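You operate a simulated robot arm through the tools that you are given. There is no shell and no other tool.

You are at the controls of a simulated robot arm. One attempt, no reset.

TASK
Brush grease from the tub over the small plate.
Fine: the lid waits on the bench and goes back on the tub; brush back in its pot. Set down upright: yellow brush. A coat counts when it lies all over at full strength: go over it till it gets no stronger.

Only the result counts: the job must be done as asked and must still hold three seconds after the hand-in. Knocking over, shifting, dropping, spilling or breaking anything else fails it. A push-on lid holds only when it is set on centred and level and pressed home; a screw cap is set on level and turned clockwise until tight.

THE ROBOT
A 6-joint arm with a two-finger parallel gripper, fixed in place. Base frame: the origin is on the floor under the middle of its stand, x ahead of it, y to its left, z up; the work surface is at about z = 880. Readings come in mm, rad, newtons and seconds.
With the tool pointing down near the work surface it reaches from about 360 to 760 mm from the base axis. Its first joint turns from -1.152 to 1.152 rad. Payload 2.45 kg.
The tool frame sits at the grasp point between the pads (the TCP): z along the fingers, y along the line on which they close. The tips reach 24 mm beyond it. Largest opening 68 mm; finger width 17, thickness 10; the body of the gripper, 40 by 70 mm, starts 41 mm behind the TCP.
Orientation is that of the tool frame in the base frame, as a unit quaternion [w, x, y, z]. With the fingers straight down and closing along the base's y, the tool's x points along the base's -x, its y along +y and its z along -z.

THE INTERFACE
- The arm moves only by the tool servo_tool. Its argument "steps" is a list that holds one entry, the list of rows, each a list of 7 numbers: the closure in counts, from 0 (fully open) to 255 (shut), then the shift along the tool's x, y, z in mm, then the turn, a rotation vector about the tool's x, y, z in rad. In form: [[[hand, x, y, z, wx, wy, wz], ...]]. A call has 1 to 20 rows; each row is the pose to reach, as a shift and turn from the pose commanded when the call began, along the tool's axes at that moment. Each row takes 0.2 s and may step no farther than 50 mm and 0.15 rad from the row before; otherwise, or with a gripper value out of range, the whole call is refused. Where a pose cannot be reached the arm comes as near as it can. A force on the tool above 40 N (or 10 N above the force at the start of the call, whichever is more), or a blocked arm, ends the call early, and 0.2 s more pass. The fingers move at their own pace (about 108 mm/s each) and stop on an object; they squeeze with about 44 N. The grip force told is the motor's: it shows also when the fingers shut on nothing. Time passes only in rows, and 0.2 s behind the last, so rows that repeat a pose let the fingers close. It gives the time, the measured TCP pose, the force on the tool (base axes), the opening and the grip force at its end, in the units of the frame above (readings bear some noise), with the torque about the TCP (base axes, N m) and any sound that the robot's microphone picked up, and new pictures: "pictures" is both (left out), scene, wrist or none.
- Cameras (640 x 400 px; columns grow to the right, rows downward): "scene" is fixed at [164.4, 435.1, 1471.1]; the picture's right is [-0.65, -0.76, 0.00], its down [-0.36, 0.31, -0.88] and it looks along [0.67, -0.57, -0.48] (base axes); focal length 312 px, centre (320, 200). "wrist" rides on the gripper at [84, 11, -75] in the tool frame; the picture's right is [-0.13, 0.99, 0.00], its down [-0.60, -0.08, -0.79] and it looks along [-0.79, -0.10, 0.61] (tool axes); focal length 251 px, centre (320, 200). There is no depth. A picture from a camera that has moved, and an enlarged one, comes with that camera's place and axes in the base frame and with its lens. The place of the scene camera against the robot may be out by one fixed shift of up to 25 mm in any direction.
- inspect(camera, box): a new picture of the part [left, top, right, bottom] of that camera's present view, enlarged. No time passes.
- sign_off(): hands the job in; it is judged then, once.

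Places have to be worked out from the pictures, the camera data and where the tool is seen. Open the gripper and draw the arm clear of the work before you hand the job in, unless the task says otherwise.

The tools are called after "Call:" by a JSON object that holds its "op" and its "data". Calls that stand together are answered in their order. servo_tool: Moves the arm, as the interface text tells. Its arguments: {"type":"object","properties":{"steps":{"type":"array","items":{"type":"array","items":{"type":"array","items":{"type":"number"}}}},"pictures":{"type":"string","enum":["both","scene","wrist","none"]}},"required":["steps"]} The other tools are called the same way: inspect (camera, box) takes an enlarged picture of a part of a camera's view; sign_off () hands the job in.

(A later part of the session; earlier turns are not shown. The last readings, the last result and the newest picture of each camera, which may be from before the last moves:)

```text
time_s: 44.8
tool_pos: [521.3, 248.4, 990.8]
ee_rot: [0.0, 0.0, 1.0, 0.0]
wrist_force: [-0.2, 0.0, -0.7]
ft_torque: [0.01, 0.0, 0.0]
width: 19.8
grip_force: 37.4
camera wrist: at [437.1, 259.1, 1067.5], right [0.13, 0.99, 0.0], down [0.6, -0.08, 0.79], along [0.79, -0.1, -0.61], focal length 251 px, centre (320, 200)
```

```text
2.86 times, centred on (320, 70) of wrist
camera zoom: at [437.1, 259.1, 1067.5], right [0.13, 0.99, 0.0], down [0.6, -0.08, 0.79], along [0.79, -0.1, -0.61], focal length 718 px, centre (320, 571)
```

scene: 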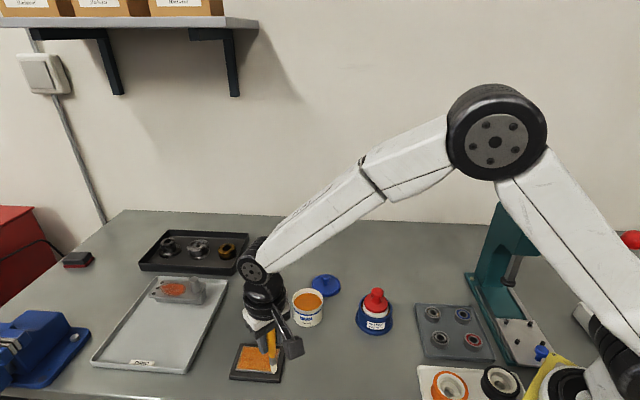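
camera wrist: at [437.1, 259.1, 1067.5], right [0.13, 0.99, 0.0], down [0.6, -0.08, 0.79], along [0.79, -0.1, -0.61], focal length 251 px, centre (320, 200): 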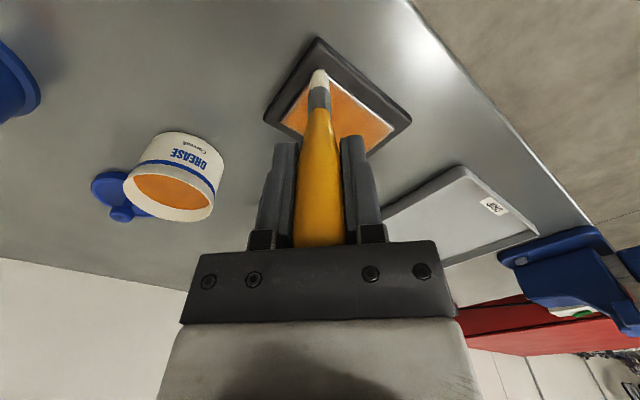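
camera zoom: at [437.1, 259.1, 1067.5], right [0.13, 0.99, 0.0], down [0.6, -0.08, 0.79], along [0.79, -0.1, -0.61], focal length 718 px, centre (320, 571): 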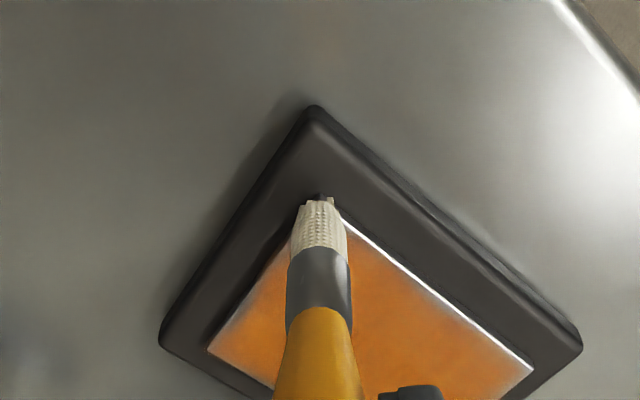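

The tip sits at the plate corner, right at the edge line. I press 1 mm lower and brush around the perimeter, then begin inner strokes.

Call:
{"op": "servo_tool", "data": {"steps": [[[255, 0, 0, 1, 0, 0, 0], [255, -16.9, 17.04, 1, 0, 0, 0], [255, -33.79, 34.08, 1, 0, 0, 0], [255, -50.69, 51.12, 1, 0, 0, 0], [255, -61.36, 40.57, 1, 0, 0, 0], [255, -72.73, 29.33, 1, 0, 0, 0], [255, -83.4, 18.78, 1, 0, 0, 0], [255, -66.5, 1.74, 1, 0, 0, 0], [255, -49.61, -15.3, 1, 0, 0, 0], [255, -32.71, -32.34, 1, 0, 0, 0], [255, -22.04, -21.79, 1, 0, 0, 0], [255, -10.67, -10.55, 1, 0, 0, 0], [255, -4.98, -4.92, 1, 0, 0, 0], [255, -23.3, 10.71, 1, 0, 0, 0], [255, -40.19, 27.75, 1, 0, 0, 0], [255, -57.09, 44.79, 1, 0, 0, 0], [255, -63.49, 38.47, 1, 0, 0, 0], [255, -46.59, 21.43, 1, 0, 0, 0], [255, -29.7, 4.39, 1, 0, 0, 0], [255, -12.8, -12.65, 1, 0, 0, 0]]], "pictures": "both"}}

Call:
{"op": "inspect", "data": {"camera": "scene", "box": [220, 320, 300, 390]}}

Call:
{"op": "inspect", "data": {"camera": "wrist", "box": [220, 0, 420, 140]}}

```text
time_s: 49.0
tool_pos: [534.0, 235.6, 990.7]
ee_rot: [0.0, -0.001, 1.0, -0.001]
wrist_force: [0.2, -0.3, -0.6]
ft_torque: [0.01, 0.02, -0.01]
width: 19.8
grip_force: 36.8
camera wrist: at [449.8, 246.1, 1067.3], right [0.13, 0.99, 0.0], down [0.6, -0.08, 0.79], along [0.79, -0.1, -0.61], focal length 251 px, centre (320, 200)
```

scene: 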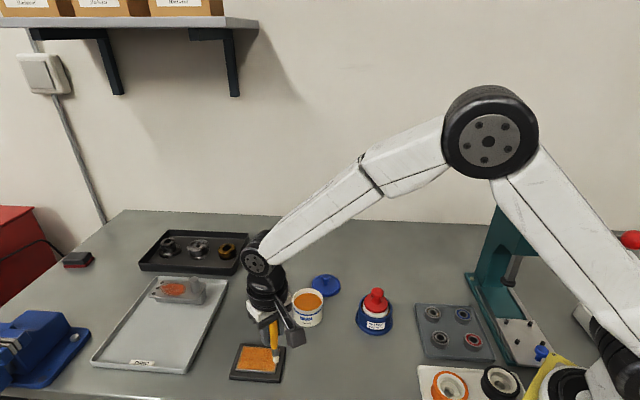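
wrist: 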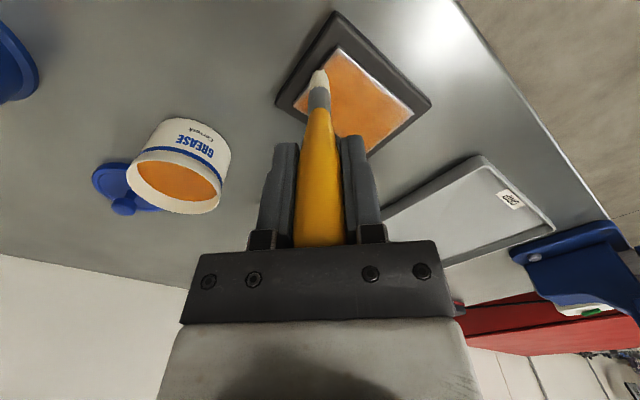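

```text
5.71 times, centred on (260, 355) of scene
camera zoom: at [164.4, 435.1, 1471.1], right [-0.65, -0.76, 0.0], down [-0.36, 0.31, -0.88], along [0.67, -0.57, -0.48], focal length 1781 px, centre (663, -686)
```

zoom: 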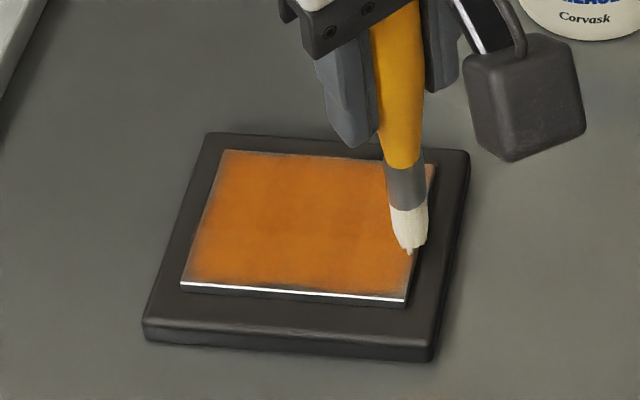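

```text
2.86 times, centred on (320, 70) of wrist
camera zoom: at [449.8, 246.1, 1067.3], right [0.13, 0.99, 0.0], down [0.6, -0.08, 0.79], along [0.79, -0.1, -0.61], focal length 718 px, centre (320, 571)
```

zoom: 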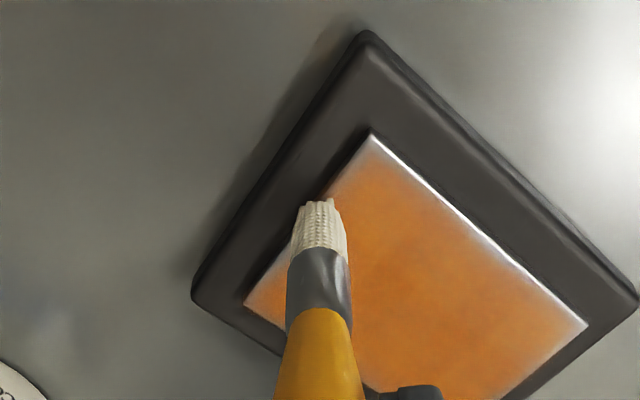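

The coat barely changed and force is zero — the strokes were just above the surface. I move slightly inward and lower until there is contact.

Call:
{"op": "servo_tool", "data": {"steps": [[[255, -5.6, 5.7, 0, 0, 0, 0], [255, -5.6, 5.7, 0.7, 0, 0, 0], [255, -5.6, 5.7, 1.3, 0, 0, 0], [255, -5.6, 5.7, 1.3, 0, 0, 0]]], "pictures": "none"}}

```text
time_s: 50.0
tool_pos: [538.9, 241.2, 990.1]
ee_rot: [0.001, 0.0, 1.0, 0.001]
wrist_force: [-3.4, -1.2, 11.1]
ft_torque: [-0.08, 0.25, -0.04]
width: 19.6
grip_force: 37.7
```

Contact now at 11 N. I ease up 0.2 mm and brush rows over the b<0 half, the edges and around the perimeter.

Call:
{"op": "servo_tool", "data": {"steps": [[[255, 0, 0, -0.2, 0, 0, 0], [255, -16.9, 17.04, -0.2, 0, 0, 0], [255, -33.79, 34.08, -0.2, 0, 0, 0], [255, -45.06, 45.44, -0.2, 0, 0, 0], [255, -38.66, 51.77, -0.2, 0, 0, 0], [255, -21.76, 34.73, -0.2, 0, 0, 0], [255, -4.86, 17.69, -0.2, 0, 0, 0], [255, 12.03, 0.65, -0.2, 0, 0, 0], [255, 18.43, 6.97, -0.2, 0, 0, 0], [255, 1.54, 24.01, -0.2, 0, 0, 0], [255, -15.36, 41.05, -0.2, 0, 0, 0], [255, -32.26, 58.09, -0.2, 0, 0, 0], [255, -42.93, 47.55, -0.2, 0, 0, 0], [255, -54.3, 36.3, -0.2, 0, 0, 0], [255, -64.97, 25.76, -0.2, 0, 0, 0], [255, -48.07, 8.72, -0.2, 0, 0, 0], [255, -31.17, -8.32, -0.2, 0, 0, 0], [255, -14.28, -25.36, -0.2, 0, 0, 0], [255, -6.46, -17.63, -0.2, 0, 0, 0], [255, -23.35, -0.59, -0.2, 0, 0, 0]]], "pictures": "both"}}

Call:
{"op": "inspect", "data": {"camera": "scene", "box": [220, 320, 300, 390]}}

Call:
{"op": "inspect", "data": {"camera": "wrist", "box": [220, 0, 420, 140]}}

```text
time_s: 54.2
tool_pos: [562.0, 240.6, 990.2]
ee_rot: [-0.002, 0.0, 1.0, -0.001]
wrist_force: [-7.1, -4.6, 25.4]
ft_torque: [-0.54, 0.6, -0.01]
width: 19.9
grip_force: 37.4
camera wrist: at [478.3, 251.3, 1065.9], right [0.13, 0.99, 0.0], down [0.6, -0.08, 0.79], along [0.79, -0.1, -0.61], focal length 251 px, centre (320, 200)
```

scene: 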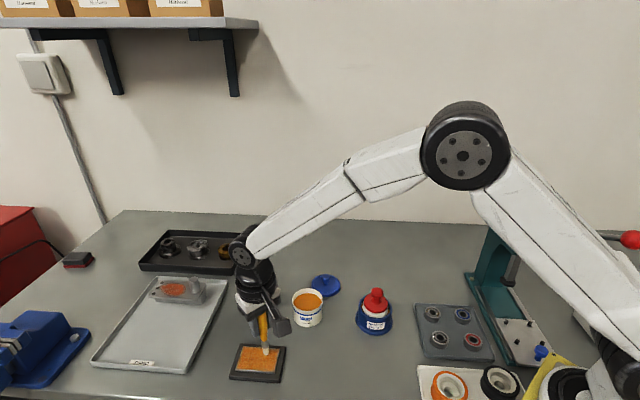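
wrist: 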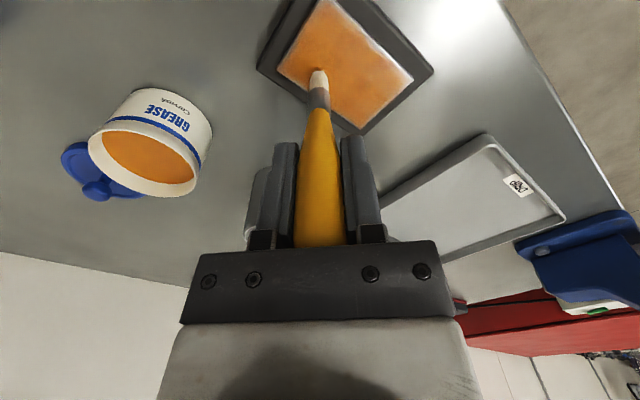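

```text
5.71 times, centred on (260, 355) of scene
camera zoom: at [163.7, 434.7, 1471.3], right [-0.65, -0.76, 0.0], down [-0.36, 0.31, -0.88], along [0.67, -0.57, -0.48], focal length 1781 px, centre (663, -686)
```

zoom: 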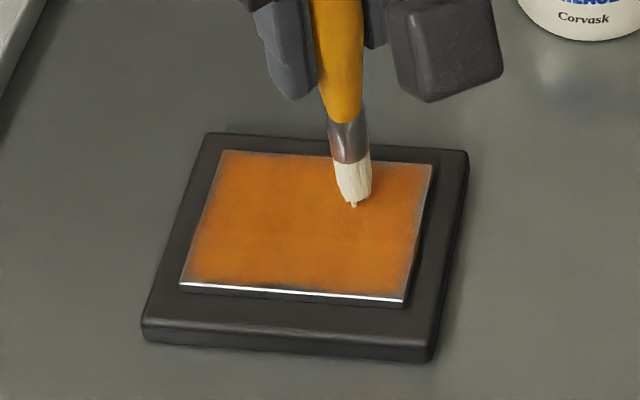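

```text
2.86 times, centred on (320, 70) of wrist
camera zoom: at [478.3, 251.3, 1065.9], right [0.13, 0.99, 0.0], down [0.6, -0.08, 0.79], along [0.79, -0.1, -0.61], focal length 718 px, centre (320, 571)
```

zoom: 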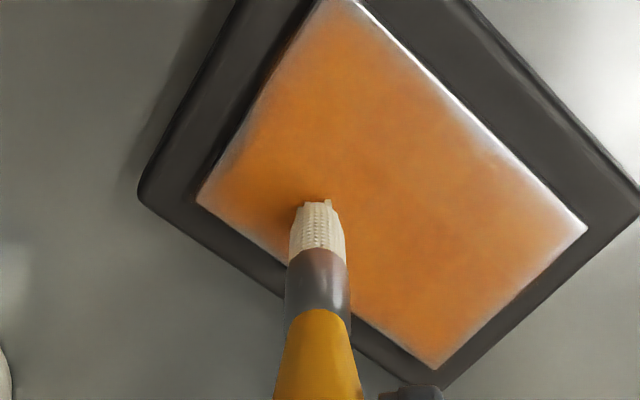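

Force rose to 25 N here, so contact height varies over the plate; the near edge (bottom in the scene view) is still weak. I lift, go to that edge and set the contact by force there.

Call:
{"op": "servo_tool", "data": {"steps": [[[255, 0, 0, -5, 0, 0, 0], [255, 18, 5, -5, 0, 0, 0], [255, 36.1, 10.4, -5, 0, 0, 0], [255, 36.1, 10.4, -2, 0, 0, 0], [255, 36.1, 10.4, -0.5, 0, 0, 0], [255, 36.1, 10.4, 0, 0, 0, 0], [255, 36.1, 10.4, 0, 0, 0, 0]]], "pictures": "wrist"}}

Call:
{"op": "inspect", "data": {"camera": "scene", "box": [220, 320, 300, 390]}}

Call:
{"op": "inspect", "data": {"camera": "wrist", "box": [250, 20, 390, 110]}}

```text
time_s: 55.8
tool_pos: [525.2, 251.5, 989.1]
ee_rot: [0.002, 0.0, 1.0, 0.0]
wrist_force: [-3.2, -1.6, 12.8]
ft_torque: [-0.16, 0.38, -0.03]
width: 19.7
grip_force: 36.8
camera wrist: at [442.8, 262.5, 1065.9], right [0.13, 0.99, 0.0], down [0.6, -0.08, 0.79], along [0.79, -0.1, -0.61], focal length 251 px, centre (320, 200)
```

wrist: 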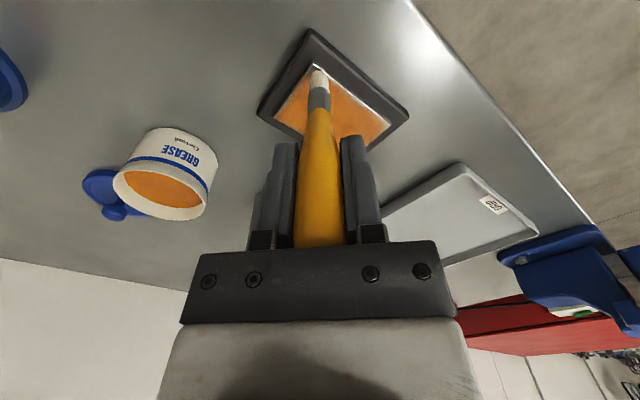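

```text
5.71 times, centred on (260, 355) of scene
camera zoom: at [164.1, 434.9, 1471.2], right [-0.65, -0.76, 0.0], down [-0.36, 0.31, -0.88], along [0.67, -0.57, -0.48], focal length 1781 px, centre (663, -686)
```

zoom: 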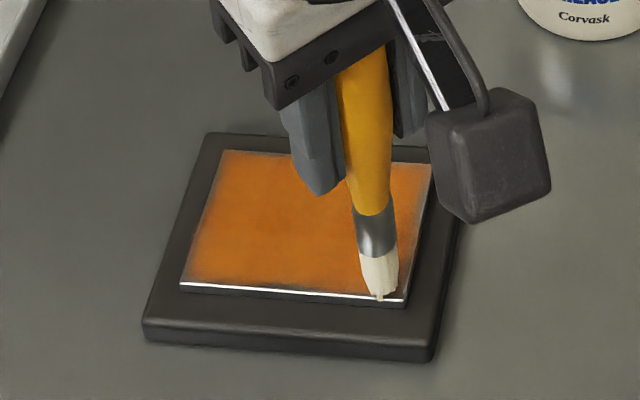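

```text
4.44 times, centred on (320, 65) of wrist
camera zoom: at [442.8, 262.5, 1065.9], right [0.13, 0.99, 0.0], down [0.6, -0.08, 0.79], along [0.79, -0.1, -0.61], focal length 1118 px, centre (320, 800)
```

zoom: 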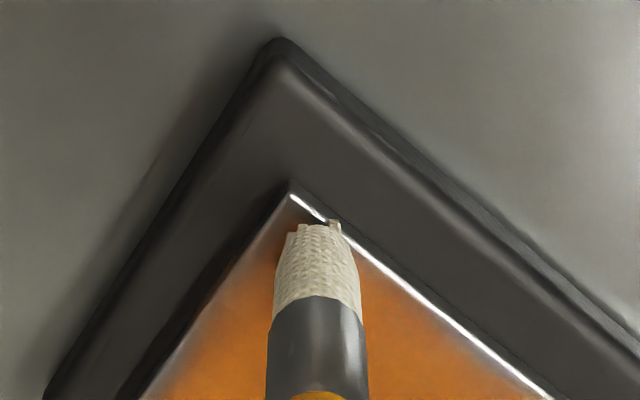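

Good contact (12.8 N) about 4 mm inside the near edge. I stroke along this edge back and forth and see whether it strengthens.

Call:
{"op": "servo_tool", "data": {"steps": [[[255, 4.93, -3.56, -0.1, 0, 0, 0], [255, -7.74, 9.22, -0.1, 0, 0, 0], [255, -20.41, 22.0, -0.1, 0, 0, 0], [255, -33.08, 34.78, -0.1, 0, 0, 0], [255, -45.75, 47.56, -0.1, 0, 0, 0], [255, -33.08, 34.78, -0.1, 0, 0, 0], [255, -20.41, 22.0, -0.1, 0, 0, 0], [255, -7.74, 9.22, -0.1, 0, 0, 0], [255, 4.93, -3.56, -0.1, 0, 0, 0], [255, 4.93, -3.56, -20, 0, 0, 0], [255, 4.93, -3.56, -60, 0, 0, 0]]], "pictures": "both"}}

Call:
{"op": "inspect", "data": {"camera": "scene", "box": [220, 320, 300, 390]}}

Call:
{"op": "inspect", "data": {"camera": "wrist", "box": [220, 0, 420, 140]}}

```text
time_s: 58.2
tool_pos: [522.4, 246.7, 1050.1]
ee_rot: [-0.001, 0.0, 1.0, -0.001]
wrist_force: [-0.8, -0.5, -0.4]
ft_torque: [0.04, 0.01, 0.0]
width: 19.7
grip_force: 37.0
camera wrist: at [438.0, 258.4, 1125.9], right [0.13, 0.99, 0.0], down [0.61, -0.08, 0.79], along [0.79, -0.1, -0.61], focal length 251 px, centre (320, 200)
```

scene: 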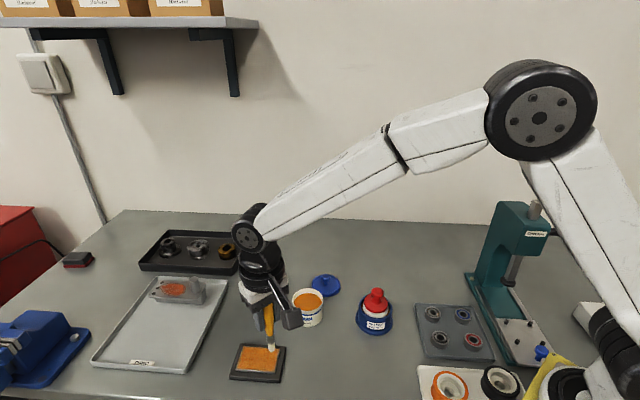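
wrist: 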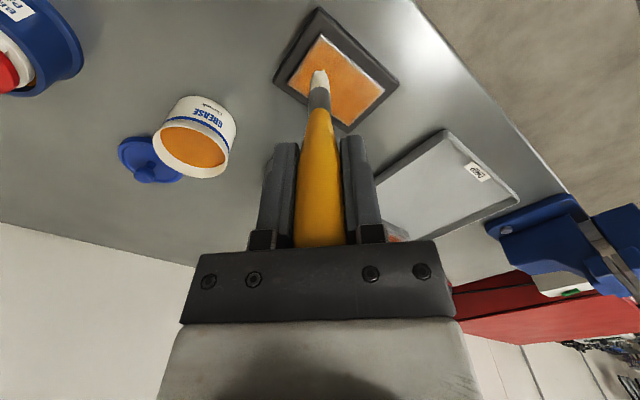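

```text
5.71 times, centred on (260, 355) of scene
camera zoom: at [164.4, 435.1, 1471.1], right [-0.65, -0.76, 0.0], down [-0.36, 0.31, -0.88], along [0.67, -0.57, -0.48], focal length 1781 px, centre (663, -686)
```

zoom: 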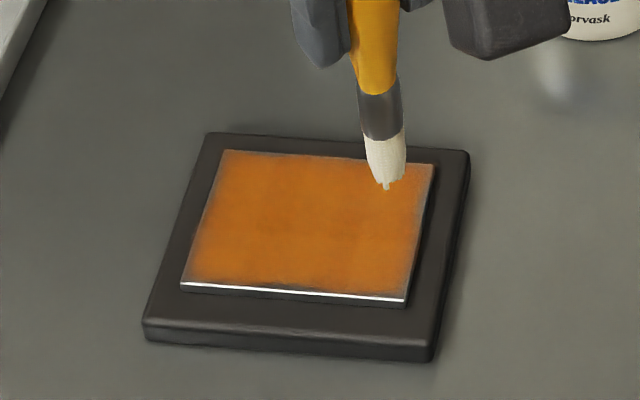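

```text
2.86 times, centred on (320, 70) of wrist
camera zoom: at [438.0, 258.4, 1125.9], right [0.13, 0.99, 0.0], down [0.61, -0.08, 0.79], along [0.79, -0.1, -0.61], focal length 718 px, centre (320, 571)
```

zoom: 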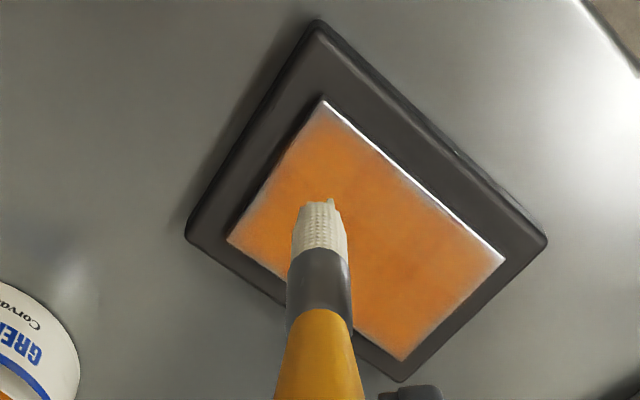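

I zoom in tightly on the plate from both cameras to judge uniformity.

Call:
{"op": "inspect", "data": {"camera": "scene", "box": [240, 340, 280, 375]}}

Call:
{"op": "inspect", "data": {"camera": "wrist", "box": [285, 25, 405, 135]}}

```text
11.43 times, centred on (260, 358) of scene
camera zoom: at [164.4, 435.1, 1471.1], right [-0.65, -0.76, 0.0], down [-0.36, 0.31, -0.88], along [0.67, -0.57, -0.48], focal length 3562 px, centre (1006, -1600)
```

zoom: 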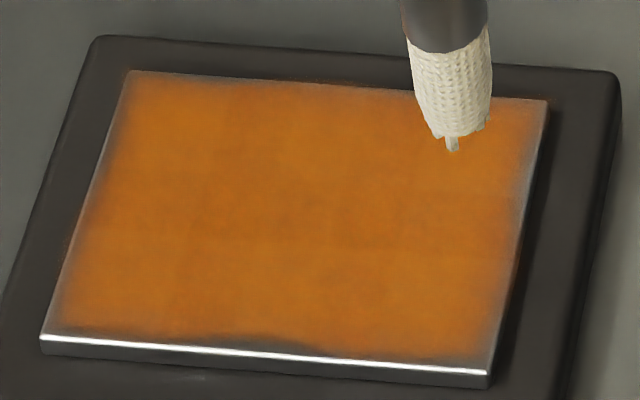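

```text
3.64 times, centred on (345, 80) of wrist
camera zoom: at [438.0, 258.4, 1125.9], right [0.13, 0.99, 0.0], down [0.61, -0.08, 0.79], along [0.79, -0.1, -0.61], focal length 914 px, centre (229, 636)
```

zoom: 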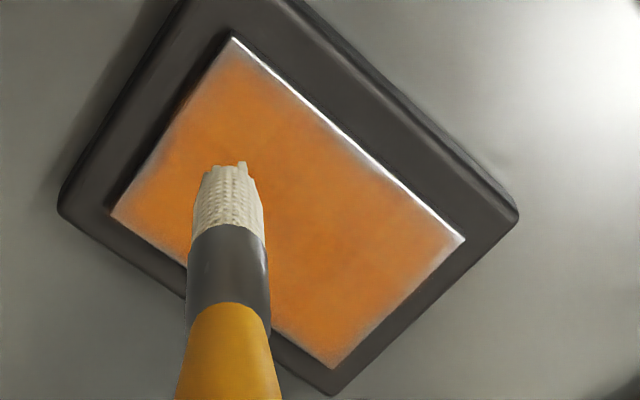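

The coat is nearly uniform with a soft fade at the very edges. To be sure it is at full strength, I take a third load and go over everything again.

Call:
{"op": "servo_tool", "data": {"steps": [[[255, 0, 0, -10, 0, 0, 0], [255, -14, -28, -10, 0, 0, 0], [255, -29, -57, -10, 0, 0, 0], [255, -43, -85, -10, 0, 0, 0], [255, -57, -114, -10, 0, 0, 0], [255, -71.9, -141.9, -10, 0, 0, 0], [255, -71.9, -141.9, 10, 0, 0, 0], [255, -71.9, -141.9, 25, 0, 0, 0], [255, -71.9, -141.9, 34, 0, 0, 0], [255, -71.9, -141.9, 37, 0, 0, 0], [255, -71.9, -141.9, 38.2, 0, 0, 0], [255, -71.9, -141.9, 38.2, 0, 0, 0]]], "pictures": "wrist"}}

Call:
{"op": "inspect", "data": {"camera": "wrist", "box": [220, 0, 420, 140]}}

```text
time_s: 60.8
tool_pos: [594.0, 105.2, 1012.8]
ee_rot: [0.002, 0.001, 1.0, 0.0]
wrist_force: [-2.3, -0.9, 10.3]
ft_torque: [-0.09, 0.23, -0.05]
width: 19.6
grip_force: 37.6
camera wrist: at [510.0, 116.5, 1087.9], right [0.13, 0.99, 0.0], down [0.6, -0.08, 0.79], along [0.79, -0.1, -0.61], focal length 251 px, centre (320, 200)
```

wrist: 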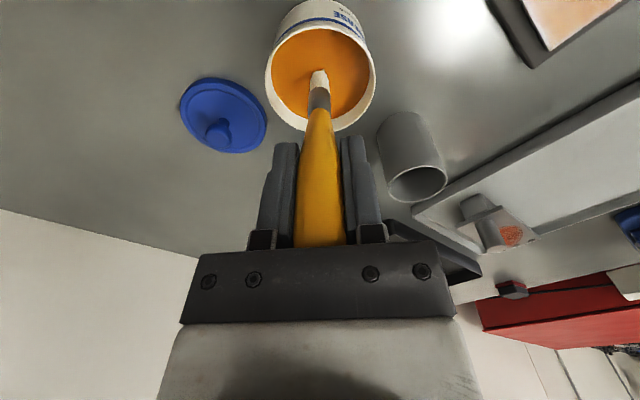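

```text
2.86 times, centred on (320, 70) of wrist
camera zoom: at [510.0, 116.5, 1087.9], right [0.13, 0.99, 0.0], down [0.6, -0.08, 0.79], along [0.79, -0.1, -0.61], focal length 718 px, centre (320, 571)
```

zoom: 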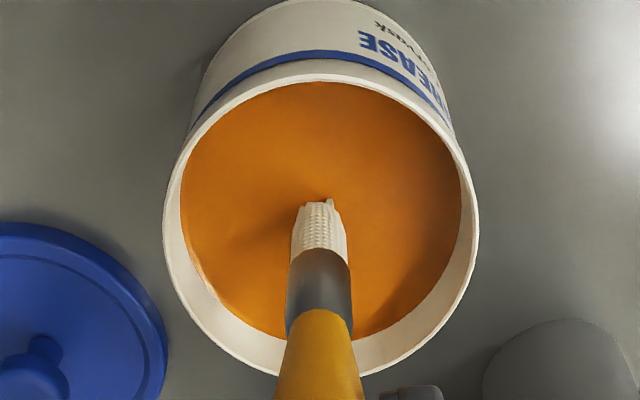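

Loaded again (10 N touch). I carry the brush back to the near-edge start point and set it down at the known contact height.

Call:
{"op": "servo_tool", "data": {"steps": [[[255, 0, 0, -5, 0, 0, 0], [255, 0, 0, -20, 0, 0, 0], [255, 0, 0, -48, 0, 0, 0], [255, 13, 29, -48, 0, 0, 0], [255, 27, 58, -48, 0, 0, 0], [255, 40, 87, -48, 0, 0, 0], [255, 54, 116, -48, 0, 0, 0], [255, 67, 145.5, -48, 0, 0, 0], [255, 67, 145.5, -28, 0, 0, 0], [255, 67, 145.5, -8, 0, 0, 0], [255, 67, 145.5, 8, 0, 0, 0], [255, 67, 145.5, 17, 0, 0, 0], [255, 67, 145.5, 20.5, 0, 0, 0], [255, 67, 145.5, 21.7, 0, 0, 0]]], "pictures": "none"}}

```text
time_s: 63.8
tool_pos: [527.4, 251.8, 990.4]
ee_rot: [0.001, 0.0, 1.0, 0.0]
wrist_force: [-3.0, -1.3, 7.2]
ft_torque: [-0.08, 0.22, 0.0]
width: 20.0
grip_force: 37.2
```

Contact is 7 N here. I raster half of the plate with slightly rising height toward the far side, then check force and coat.

Call:
{"op": "servo_tool", "data": {"steps": [[[255, 4.93, -3.56, 0, 0, 0, 0], [255, -11.96, 13.48, 0, 0, 0, 0], [255, -28.86, 30.52, 0, 0, 0, 0], [255, -45.75, 47.56, 0, 0, 0, 0], [255, -51.44, 41.94, -0.2, 0, 0, 0], [255, -34.55, 24.9, -0.2, 0, 0, 0], [255, -17.65, 7.86, -0.2, 0, 0, 0], [255, -0.76, -9.18, -0.2, 0, 0, 0], [255, -6.45, -14.81, -0.4, 0, 0, 0], [255, -23.34, 2.23, -0.4, 0, 0, 0], [255, -40.24, 19.27, -0.4, 0, 0, 0], [255, -57.13, 36.31, -0.4, 0, 0, 0], [255, -62.81, 30.69, -0.6, 0, 0, 0], [255, -45.92, 13.65, -0.6, 0, 0, 0], [255, -29.02, -3.39, -0.6, 0, 0, 0], [255, -12.13, -20.43, -0.6, 0, 0, 0]]], "pictures": "scene"}}

Call:
{"op": "inspect", "data": {"camera": "scene", "box": [240, 340, 280, 375]}}

```text
time_s: 67.2
tool_pos: [539.2, 231.4, 990.3]
ee_rot: [0.001, -0.001, 1.0, 0.0]
wrist_force: [1.6, 1.1, 6.2]
ft_torque: [0.13, -0.09, -0.02]
width: 19.7
grip_force: 37.3
```

scene: 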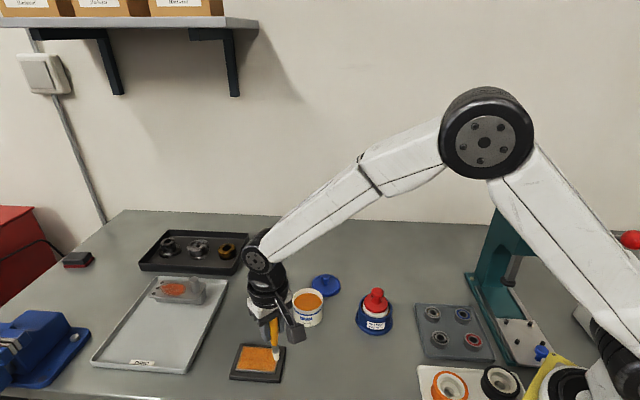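

```text
11.43 times, centred on (260, 358) of scene
camera zoom: at [164.3, 435.1, 1471.1], right [-0.65, -0.76, 0.0], down [-0.36, 0.31, -0.88], along [0.67, -0.57, -0.48], focal length 3562 px, centre (1006, -1600)
```

zoom: 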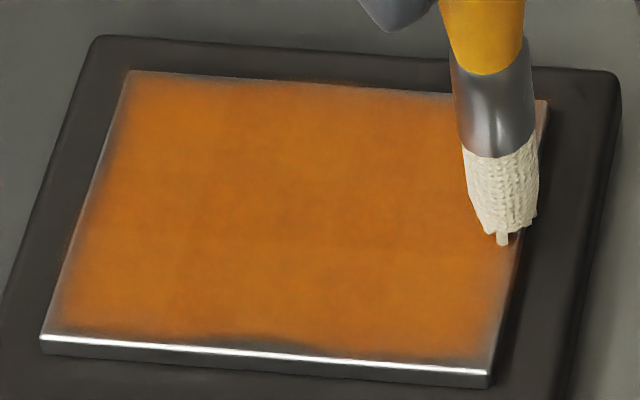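

Contact 6 N and the coat looks even. I continue with the far half and the end edge.

Call:
{"op": "servo_tool", "data": {"steps": [[[255, -5.69, -5.62, -0.1, 0, 0, 0], [255, -22.59, 11.42, -0.1, 0, 0, 0], [255, -39.48, 28.46, -0.1, 0, 0, 0], [255, -56.38, 45.5, -0.1, 0, 0, 0], [255, -61.36, 40.57, -0.1, 0, 0, 0], [255, -44.46, 23.53, -0.1, 0, 0, 0], [255, -27.57, 6.49, -0.1, 0, 0, 0], [255, -10.67, -10.55, -0.1, 0, 0, 0], [255, -14.22, -14.06, -0.1, 0, 0, 0], [255, -31.12, 2.98, -0.1, 0, 0, 0], [255, -48.01, 20.02, -0.1, 0, 0, 0], [255, -64.91, 37.06, -0.1, 0, 0, 0], [255, -54.96, 46.9, 0.1, 0, 0, 0], [255, -43.58, 58.15, 0.3, 0, 0, 0], [255, -33.63, 67.99, 0.5, 0, 0, 0], [255, -43.58, 58.15, 0.3, 0, 0, 0], [255, -54.96, 46.9, 0.1, 0, 0, 0], [255, -64.91, 37.06, -0.1, 0, 0, 0], [255, -64.91, 37.06, -0.1, 0, 0, 0]]], "pictures": "scene"}}

Call:
{"op": "inspect", "data": {"camera": "scene", "box": [240, 340, 280, 375]}}

Call:
{"op": "inspect", "data": {"camera": "wrist", "box": [220, 0, 420, 140]}}

```text
time_s: 71.2
tool_pos: [604.4, 266.6, 990.7]
ee_rot: [0.0, 0.0, 1.0, 0.0]
wrist_force: [-0.3, 1.4, 3.9]
ft_torque: [0.1, 0.05, 0.04]
width: 19.8
grip_force: 37.2
```

scene: 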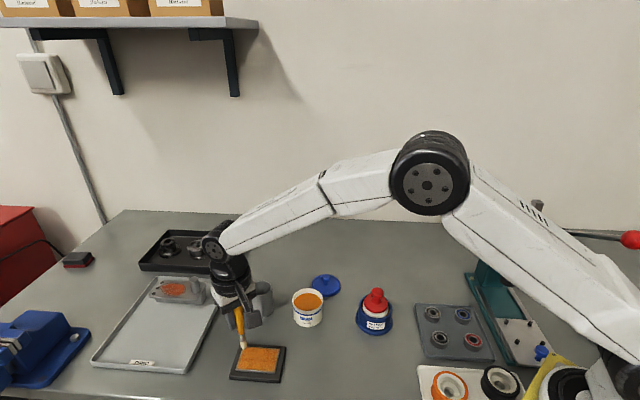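

```text
11.43 times, centred on (260, 358) of scene
camera zoom: at [164.3, 435.1, 1471.1], right [-0.65, -0.76, 0.0], down [-0.36, 0.31, -0.88], along [0.67, -0.57, -0.48], focal length 3562 px, centre (1006, -1600)
```

zoom: 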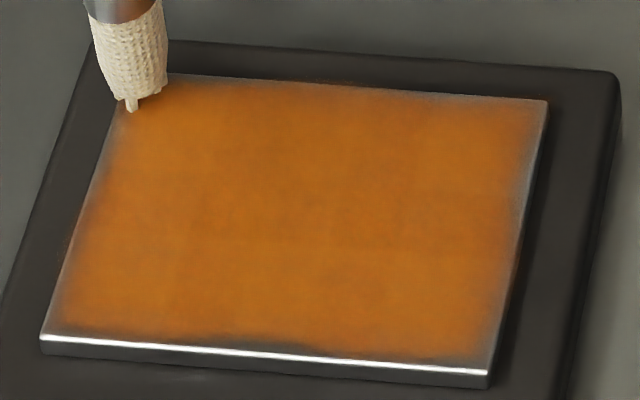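

```text
2.86 times, centred on (320, 70) of wrist
camera zoom: at [520.4, 278.2, 1066.1], right [0.13, 0.99, 0.0], down [0.6, -0.08, 0.79], along [0.79, -0.1, -0.61], focal length 718 px, centre (320, 571)
```

zoom: 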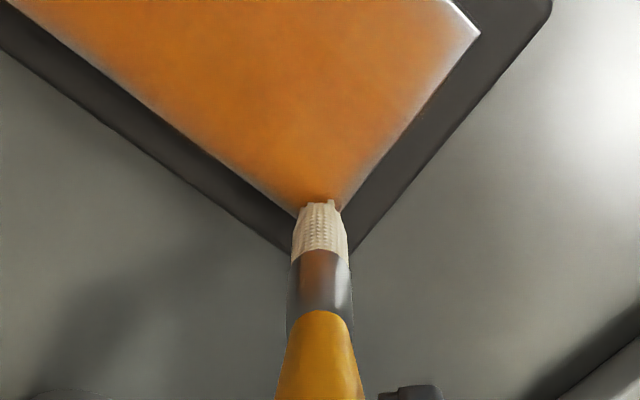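

Contact stayed good (4 N). I lift the brush above the plate and inspect closely for weaker cells.

Call:
{"op": "servo_tool", "data": {"steps": [[[255, 0, 0, -10, 0, 0, 0], [255, 15, 0, -40, 0, 0, 0], [255, 30, 0, -70, 0, 0, 0], [255, 30, 0, -70, 0, 0, 0]]], "pictures": "wrist"}}

Call:
{"op": "inspect", "data": {"camera": "scene", "box": [240, 342, 262, 362]}}

Call:
{"op": "inspect", "data": {"camera": "scene", "box": [258, 342, 282, 362]}}

Call:
{"op": "inspect", "data": {"camera": "scene", "box": [238, 356, 282, 378]}}

Call:
{"op": "inspect", "data": {"camera": "wrist", "box": [200, 0, 440, 140]}}

```text
time_s: 72.2
tool_pos: [572.7, 266.7, 1059.1]
ee_rot: [0.001, 0.0, 1.0, 0.0]
wrist_force: [0.7, -0.8, -0.2]
ft_torque: [0.01, 0.01, 0.0]
width: 19.6
grip_force: 37.3
camera wrist: at [489.7, 278.1, 1135.6], right [0.13, 0.99, 0.0], down [0.6, -0.08, 0.79], along [0.79, -0.1, -0.61], focal length 251 px, centre (320, 200)
```

wrist: 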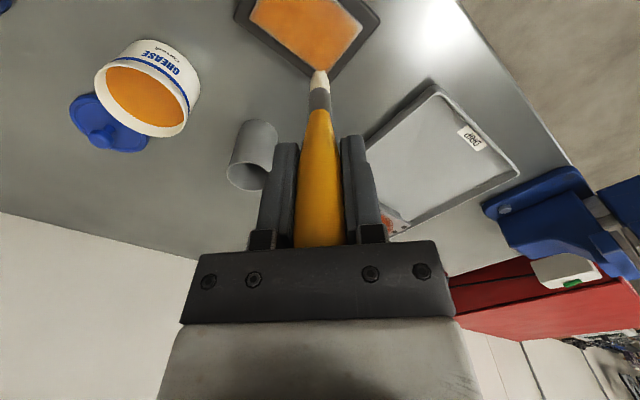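

```text
16.00 times, centred on (251, 352) of scene
camera zoom: at [164.4, 435.1, 1471.1], right [-0.65, -0.76, 0.0], down [-0.36, 0.31, -0.88], along [0.67, -0.57, -0.48], focal length 4986 px, centre (1424, -2232)
```

zoom: 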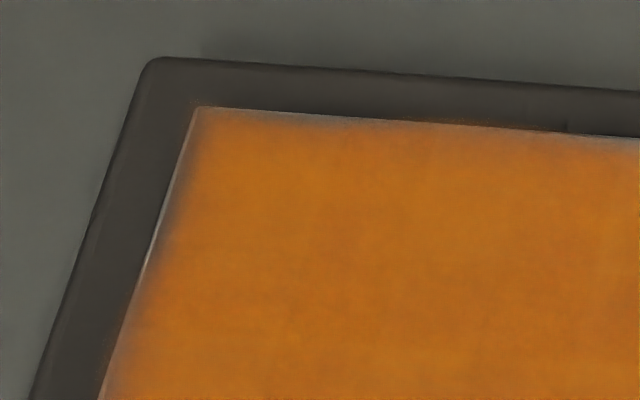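

```text
16.00 times, centred on (270, 352) of scene
camera zoom: at [164.4, 435.1, 1471.1], right [-0.65, -0.76, 0.0], down [-0.36, 0.31, -0.88], along [0.67, -0.57, -0.48], focal length 4986 px, centre (1120, -2232)
```

zoom: 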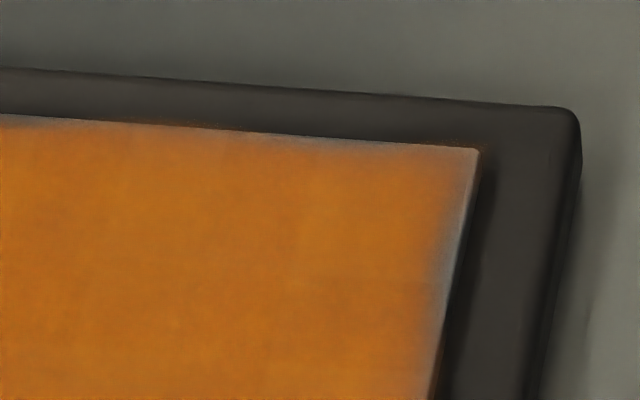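

```text
14.55 times, centred on (260, 367) of scene
camera zoom: at [164.4, 435.1, 1471.1], right [-0.65, -0.76, 0.0], down [-0.36, 0.31, -0.88], along [0.67, -0.57, -0.48], focal length 4533 px, centre (1193, -2229)
```

zoom: 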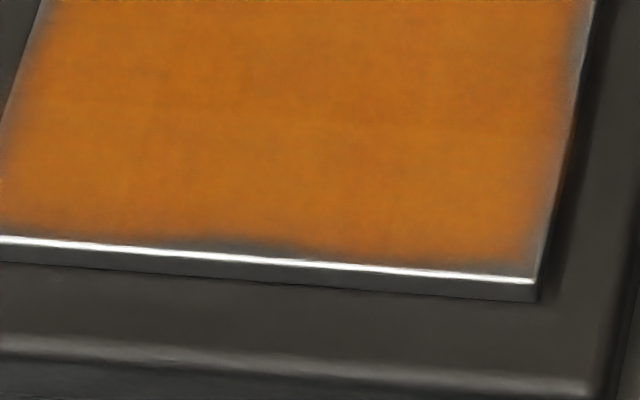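

```text
2.67 times, centred on (320, 70) of wrist
camera zoom: at [489.7, 278.1, 1135.6], right [0.13, 0.99, 0.0], down [0.6, -0.08, 0.79], along [0.79, -0.1, -0.61], focal length 670 px, centre (320, 547)
```

zoom: 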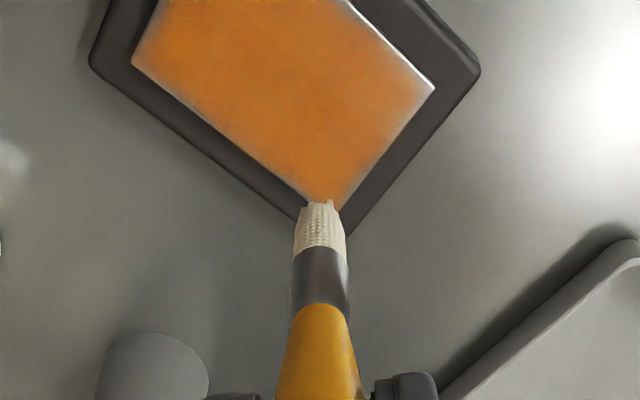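

The surface colour is even; only a thin soft fringe remains at the edges. I take one more load and do an explicit pass right along the edges to see whether that fringe still strengthens.

Call:
{"op": "servo_tool", "data": {"steps": [[[255, -3, -27, 0, 0, 0, 0], [255, -7, -54, 0, 0, 0, 0], [255, -10, -81, 0, 0, 0, 0], [255, -13, -108, 0, 0, 0, 0], [255, -17, -135, 0, 0, 0, 0], [255, -19.9, -162.1, 0, 0, 0, 0], [255, -19.9, -162.1, 20, 0, 0, 0], [255, -19.9, -162.1, 36, 0, 0, 0], [255, -19.9, -162.1, 45, 0, 0, 0], [255, -19.9, -162.1, 48, 0, 0, 0], [255, -19.9, -162.1, 49, 0, 0, 0], [255, -19.9, -162.1, 49, 0, 0, 0]]], "pictures": "none"}}

```text
time_s: 74.8
tool_pos: [592.8, 106.8, 1011.7]
ee_rot: [0.001, 0.001, 1.0, 0.0]
wrist_force: [-3.5, -0.4, 13.1]
ft_torque: [-0.02, 0.34, 0.0]
width: 19.8
grip_force: 37.6
```

Grease touched at 13 N. I return to the plate's near edge start point.

Call:
{"op": "servo_tool", "data": {"steps": [[[255, 0, 0, -5, 0, 0, 0], [255, 0, 0, -20, 0, 0, 0], [255, 0, 0, -48, 0, 0, 0], [255, 13, 29, -48, 0, 0, 0], [255, 27, 58, -48, 0, 0, 0], [255, 40, 87, -48, 0, 0, 0], [255, 54, 116, -48, 0, 0, 0], [255, 67, 145.5, -48, 0, 0, 0], [255, 67, 145.5, -28, 0, 0, 0], [255, 67, 145.5, -8, 0, 0, 0], [255, 67, 145.5, 8, 0, 0, 0], [255, 67, 145.5, 17, 0, 0, 0], [255, 67, 145.5, 20.5, 0, 0, 0], [255, 67, 145.5, 21.7, 0, 0, 0]]], "pictures": "none"}}

```text
time_s: 77.8
tool_pos: [526.5, 252.3, 990.3]
ee_rot: [0.0, 0.0, 1.0, -0.001]
wrist_force: [-3.6, -1.1, 9.0]
ft_torque: [-0.14, 0.29, 0.01]
width: 19.6
grip_force: 37.0
```

Contact 9 N. I do a lap with the tip centred almost on the plate's rim, all around.

Call:
{"op": "servo_tool", "data": {"steps": [[[255, 7.42, -2.51, 0, 0, 0, 0], [255, -5.96, 10.98, 0, 0, 0, 0], [255, -18.63, 23.76, 0, 0, 0, 0], [255, -31.3, 36.54, 0, 0, 0, 0], [255, -44.68, 50.03, 0, 0, 0, 0], [255, -56.76, 38.79, -0.3, 0, 0, 0], [255, -68.14, 27.54, -0.5, 0, 0, 0], [255, -79.52, 15.58, -0.6, 0, 0, 0], [255, -66.14, 2.09, -0.6, 0, 0, 0], [255, -53.47, -10.69, -0.6, 0, 0, 0], [255, -40.8, -23.47, -0.6, 0, 0, 0], [255, -27.42, -36.96, -0.6, 0, 0, 0], [255, -15.34, -25.72, -0.5, 0, 0, 0], [255, -3.96, -14.47, -0.3, 0, 0, 0], [255, 7.42, -2.51, 0, 0, 0, 0], [255, -5.96, 10.98, 0, 0, 0, 0], [255, -18.63, 23.76, 0, 0, 0, 0], [255, -26.1, 16.38, -0.2, 0, 0, 0]]], "pictures": "wrist"}}

Call:
{"op": "inspect", "data": {"camera": "scene", "box": [240, 340, 280, 375]}}

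Call:
{"op": "inspect", "data": {"camera": "scene", "box": [238, 356, 282, 378]}}

Call:
{"op": "inspect", "data": {"camera": "wrist", "box": [220, 0, 420, 140]}}

```text
time_s: 81.6
tool_pos: [552.6, 269.9, 991.0]
ee_rot: [0.0, 0.0, 1.0, 0.0]
wrist_force: [-2.1, 2.3, 6.8]
ft_torque: [0.19, 0.12, 0.03]
width: 19.7
grip_force: 37.6
camera wrist: at [468.6, 279.2, 1066.1], right [0.13, 0.99, 0.0], down [0.6, -0.08, 0.79], along [0.79, -0.1, -0.61], focal length 251 px, centre (320, 200)
```

wrist: 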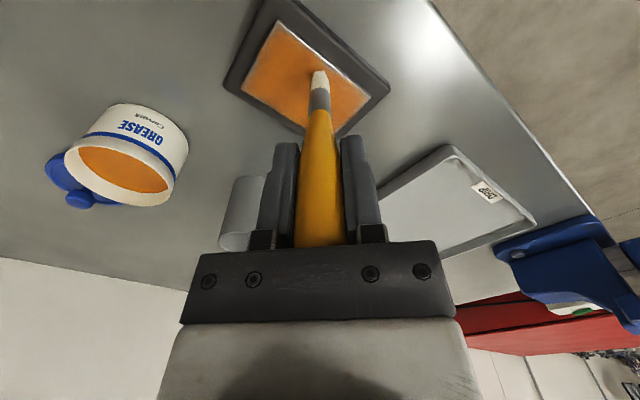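

```text
11.43 times, centred on (260, 358) of scene
camera zoom: at [164.2, 435.1, 1471.1], right [-0.65, -0.76, 0.0], down [-0.36, 0.31, -0.88], along [0.67, -0.57, -0.48], focal length 3562 px, centre (1006, -1600)
```

zoom: 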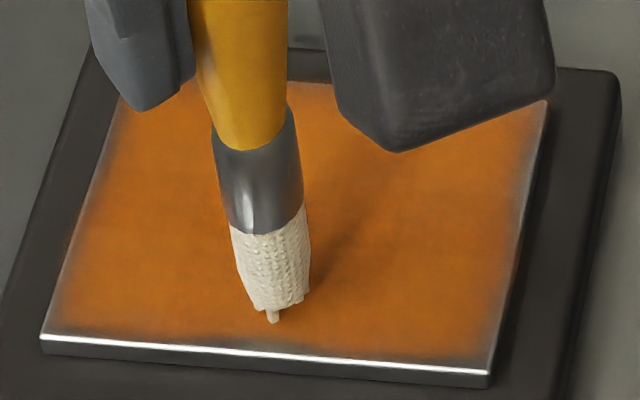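

```text
14.55 times, centred on (260, 367) of scene
camera zoom: at [164.2, 435.1, 1471.1], right [-0.65, -0.76, 0.0], down [-0.36, 0.31, -0.88], along [0.67, -0.57, -0.48], focal length 4533 px, centre (1193, -2229)
```

zoom: 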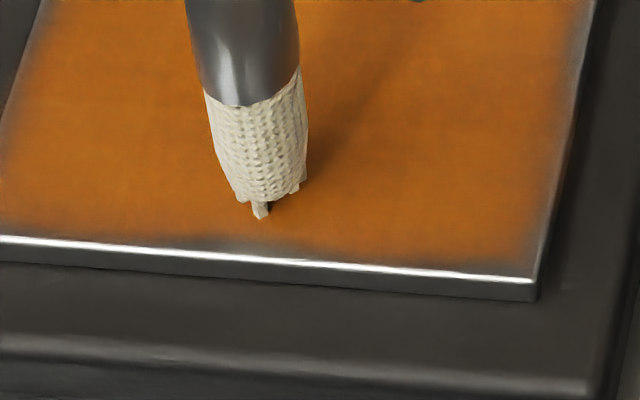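

```text
2.86 times, centred on (320, 70) of wrist
camera zoom: at [468.6, 279.2, 1066.1], right [0.13, 0.99, 0.0], down [0.6, -0.08, 0.79], along [0.79, -0.1, -0.61], focal length 718 px, centre (320, 571)
```

zoom: 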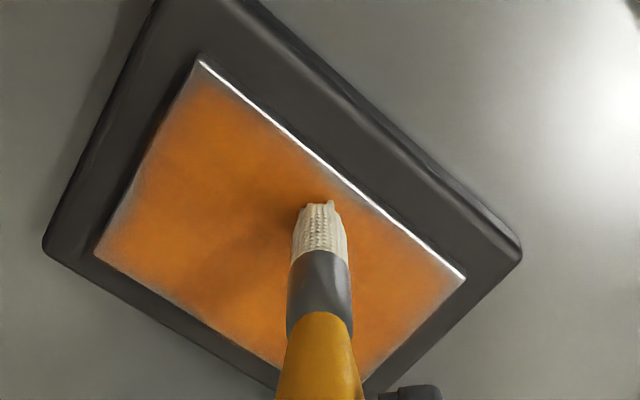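

The fringe is unchanged even with the tip right at the rim, so it is just the look of the coat's border. I finish with a cross-hatch pass over the entire interior with this fresh load.

Call:
{"op": "servo_tool", "data": {"steps": [[[255, 5.69, 5.62, 0.1, 0, 0, 0], [255, -9.95, -9.84, -0.2, 0, 0, 0], [255, -25.6, -25.31, -0.5, 0, 0, 0], [255, -31.94, -18.92, -0.5, 0, 0, 0], [255, -16.29, -3.45, -0.2, 0, 0, 0], [255, -0.65, 12.01, 0.1, 0, 0, 0], [255, -6.98, 18.4, 0.1, 0, 0, 0], [255, -22.62, 2.94, -0.2, 0, 0, 0], [255, -38.27, -12.53, -0.5, 0, 0, 0], [255, -44.61, -6.14, -0.5, 0, 0, 0], [255, -28.96, 9.33, -0.2, 0, 0, 0], [255, -13.32, 24.79, 0.1, 0, 0, 0], [255, -19.65, 31.18, 0.1, 0, 0, 0], [255, -35.29, 15.72, -0.2, 0, 0, 0], [255, -50.94, 0.25, -0.5, 0, 0, 0], [255, -33.29, -7.61, -0.4, 0, 0, 0], [255, -20.62, -20.39, -0.4, 0, 0, 0], [255, -14.28, -26.78, -0.4, 0, 0, 0], [255, -19.26, -31.7, -0.5, 0, 0, 0], [255, -3.61, -16.23, -0.2, 0, 0, 0]]], "pictures": "none"}}

```text
time_s: 85.8
tool_pos: [556.9, 251.2, 991.0]
ee_rot: [0.0, 0.0, 1.0, 0.0]
wrist_force: [1.7, -1.7, 6.9]
ft_torque: [-0.19, -0.18, 0.0]
width: 19.7
grip_force: 37.3
```

Contact steady at 7 N. I do the remaining cross strokes and two long strokes, then lift off above the plate.

Call:
{"op": "servo_tool", "data": {"steps": [[[255, 15.64, 15.47, 0.3, 0, 0, 0], [255, 21.98, 9.08, 0.3, 0, 0, 0], [255, 6.34, -6.39, 0, 0, 0, 0], [255, -9.3, -21.86, -0.3, 0, 0, 0], [255, -2.97, -28.25, -0.3, 0, 0, 0], [255, 12.67, -12.78, 0, 0, 0, 0], [255, 28.31, 2.69, 0.3, 0, 0, 0], [255, 34.65, -3.7, 0.3, 0, 0, 0], [255, 19.01, -19.17, 0, 0, 0, 0], [255, 3.37, -34.64, -0.3, 0, 0, 0], [255, -0.77, -13.42, -0.1, 0, 0, 0], [255, -13.45, -0.64, -0.1, 0, 0, 0], [255, -26.12, 12.14, -0.1, 0, 0, 0], [255, -38.79, 24.92, -0.1, 0, 0, 0], [255, -24.57, 38.98, 0.2, 0, 0, 0], [255, -11.9, 26.2, 0.2, 0, 0, 0], [255, 0.77, 13.42, 0.2, 0, 0, 0], [255, 13.45, 0.64, 0.2, 0, 0, 0], [255, 13.45, 0.64, -30, 0, 0, 0], [255, 13.45, 0.64, -70, 0, 0, 0]]], "pictures": "both"}}

Call:
{"op": "inspect", "data": {"camera": "scene", "box": [240, 340, 280, 375]}}

Call:
{"op": "inspect", "data": {"camera": "scene", "box": [238, 356, 282, 378]}}

Call:
{"op": "inspect", "data": {"camera": "wrist", "box": [220, 0, 420, 140]}}

```text
time_s: 90.0
tool_pos: [542.5, 250.8, 1060.4]
ee_rot: [-0.001, -0.001, 1.0, 0.0]
wrist_force: [-0.2, -0.3, 0.0]
ft_torque: [0.02, -0.01, 0.02]
width: 19.7
grip_force: 37.4
camera wrist: at [458.7, 262.6, 1135.5], right [0.13, 0.99, 0.0], down [0.6, -0.08, 0.79], along [0.79, -0.1, -0.61], focal length 251 px, centre (320, 200)
```

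scene: 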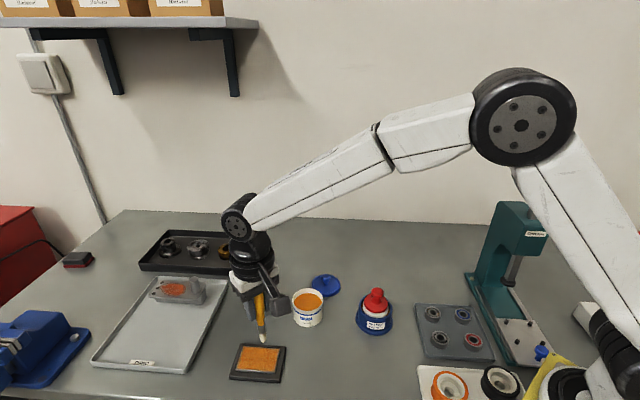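
wrist: 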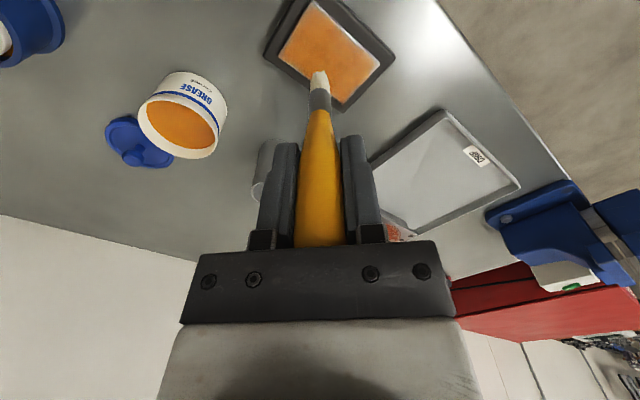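

```text
11.43 times, centred on (260, 358) of scene
camera zoom: at [164.4, 435.1, 1471.1], right [-0.65, -0.76, 0.0], down [-0.36, 0.31, -0.88], along [0.67, -0.57, -0.48], focal length 3562 px, centre (1006, -1600)
```

zoom: 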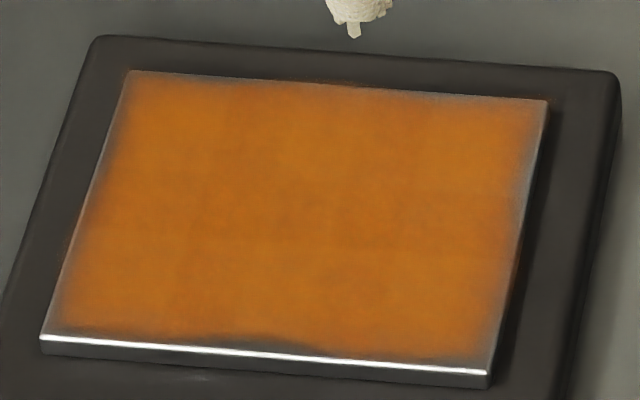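

```text
14.55 times, centred on (260, 367) of scene
camera zoom: at [164.4, 435.1, 1471.1], right [-0.65, -0.76, 0.0], down [-0.36, 0.31, -0.88], along [0.67, -0.57, -0.48], focal length 4533 px, centre (1193, -2229)
```

zoom: 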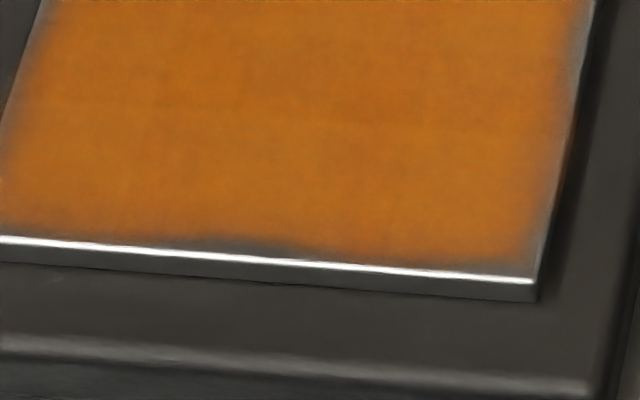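

```text
2.86 times, centred on (320, 70) of wrist
camera zoom: at [458.7, 262.6, 1135.5], right [0.13, 0.99, 0.0], down [0.6, -0.08, 0.79], along [0.79, -0.1, -0.61], focal length 718 px, centre (320, 571)
```

zoom: 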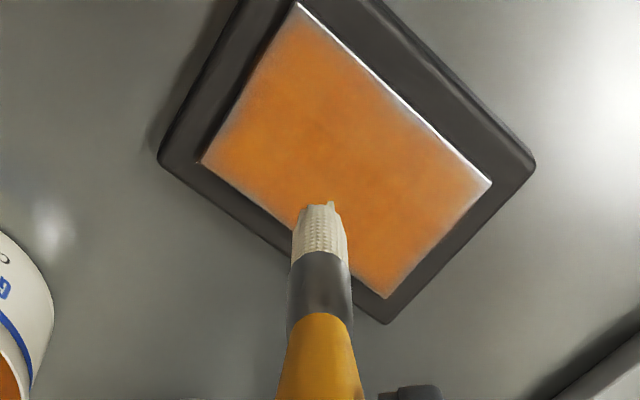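

No visible change from the last pass — the coat is at full strength all over. Next the brush goes back; I check its tilt in the hand first.

Call:
{"op": "inspect", "data": {"camera": "scene", "box": [225, 265, 295, 350]}}

Call:
{"op": "inspect", "data": {"camera": "wrist", "box": [280, 60, 360, 140]}}

```text
4.71 times, centred on (260, 308) of scene
camera zoom: at [164.4, 435.1, 1471.1], right [-0.65, -0.76, 0.0], down [-0.36, 0.31, -0.88], along [0.67, -0.57, -0.48], focal length 1466 px, centre (602, -306)
```

zoom: 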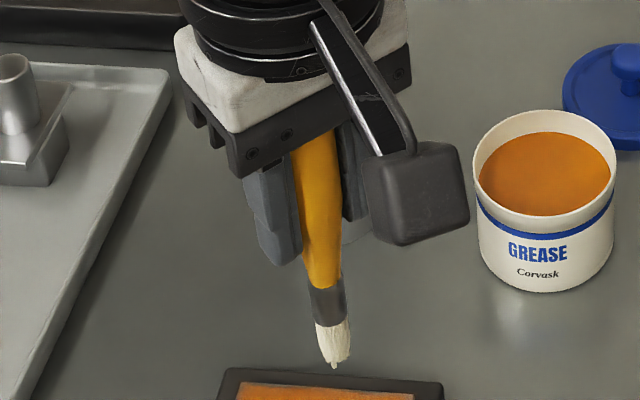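

```text
5.00 times, centred on (320, 100) of wrist
camera zoom: at [458.7, 262.6, 1135.5], right [0.13, 0.99, 0.0], down [0.6, -0.08, 0.79], along [0.79, -0.1, -0.61], focal length 1257 px, centre (320, 700)
```

zoom: 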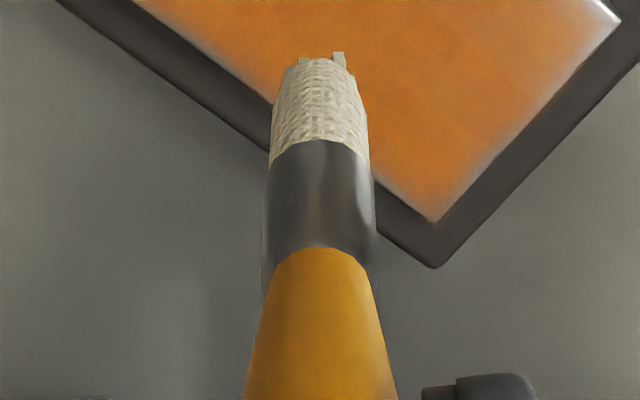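

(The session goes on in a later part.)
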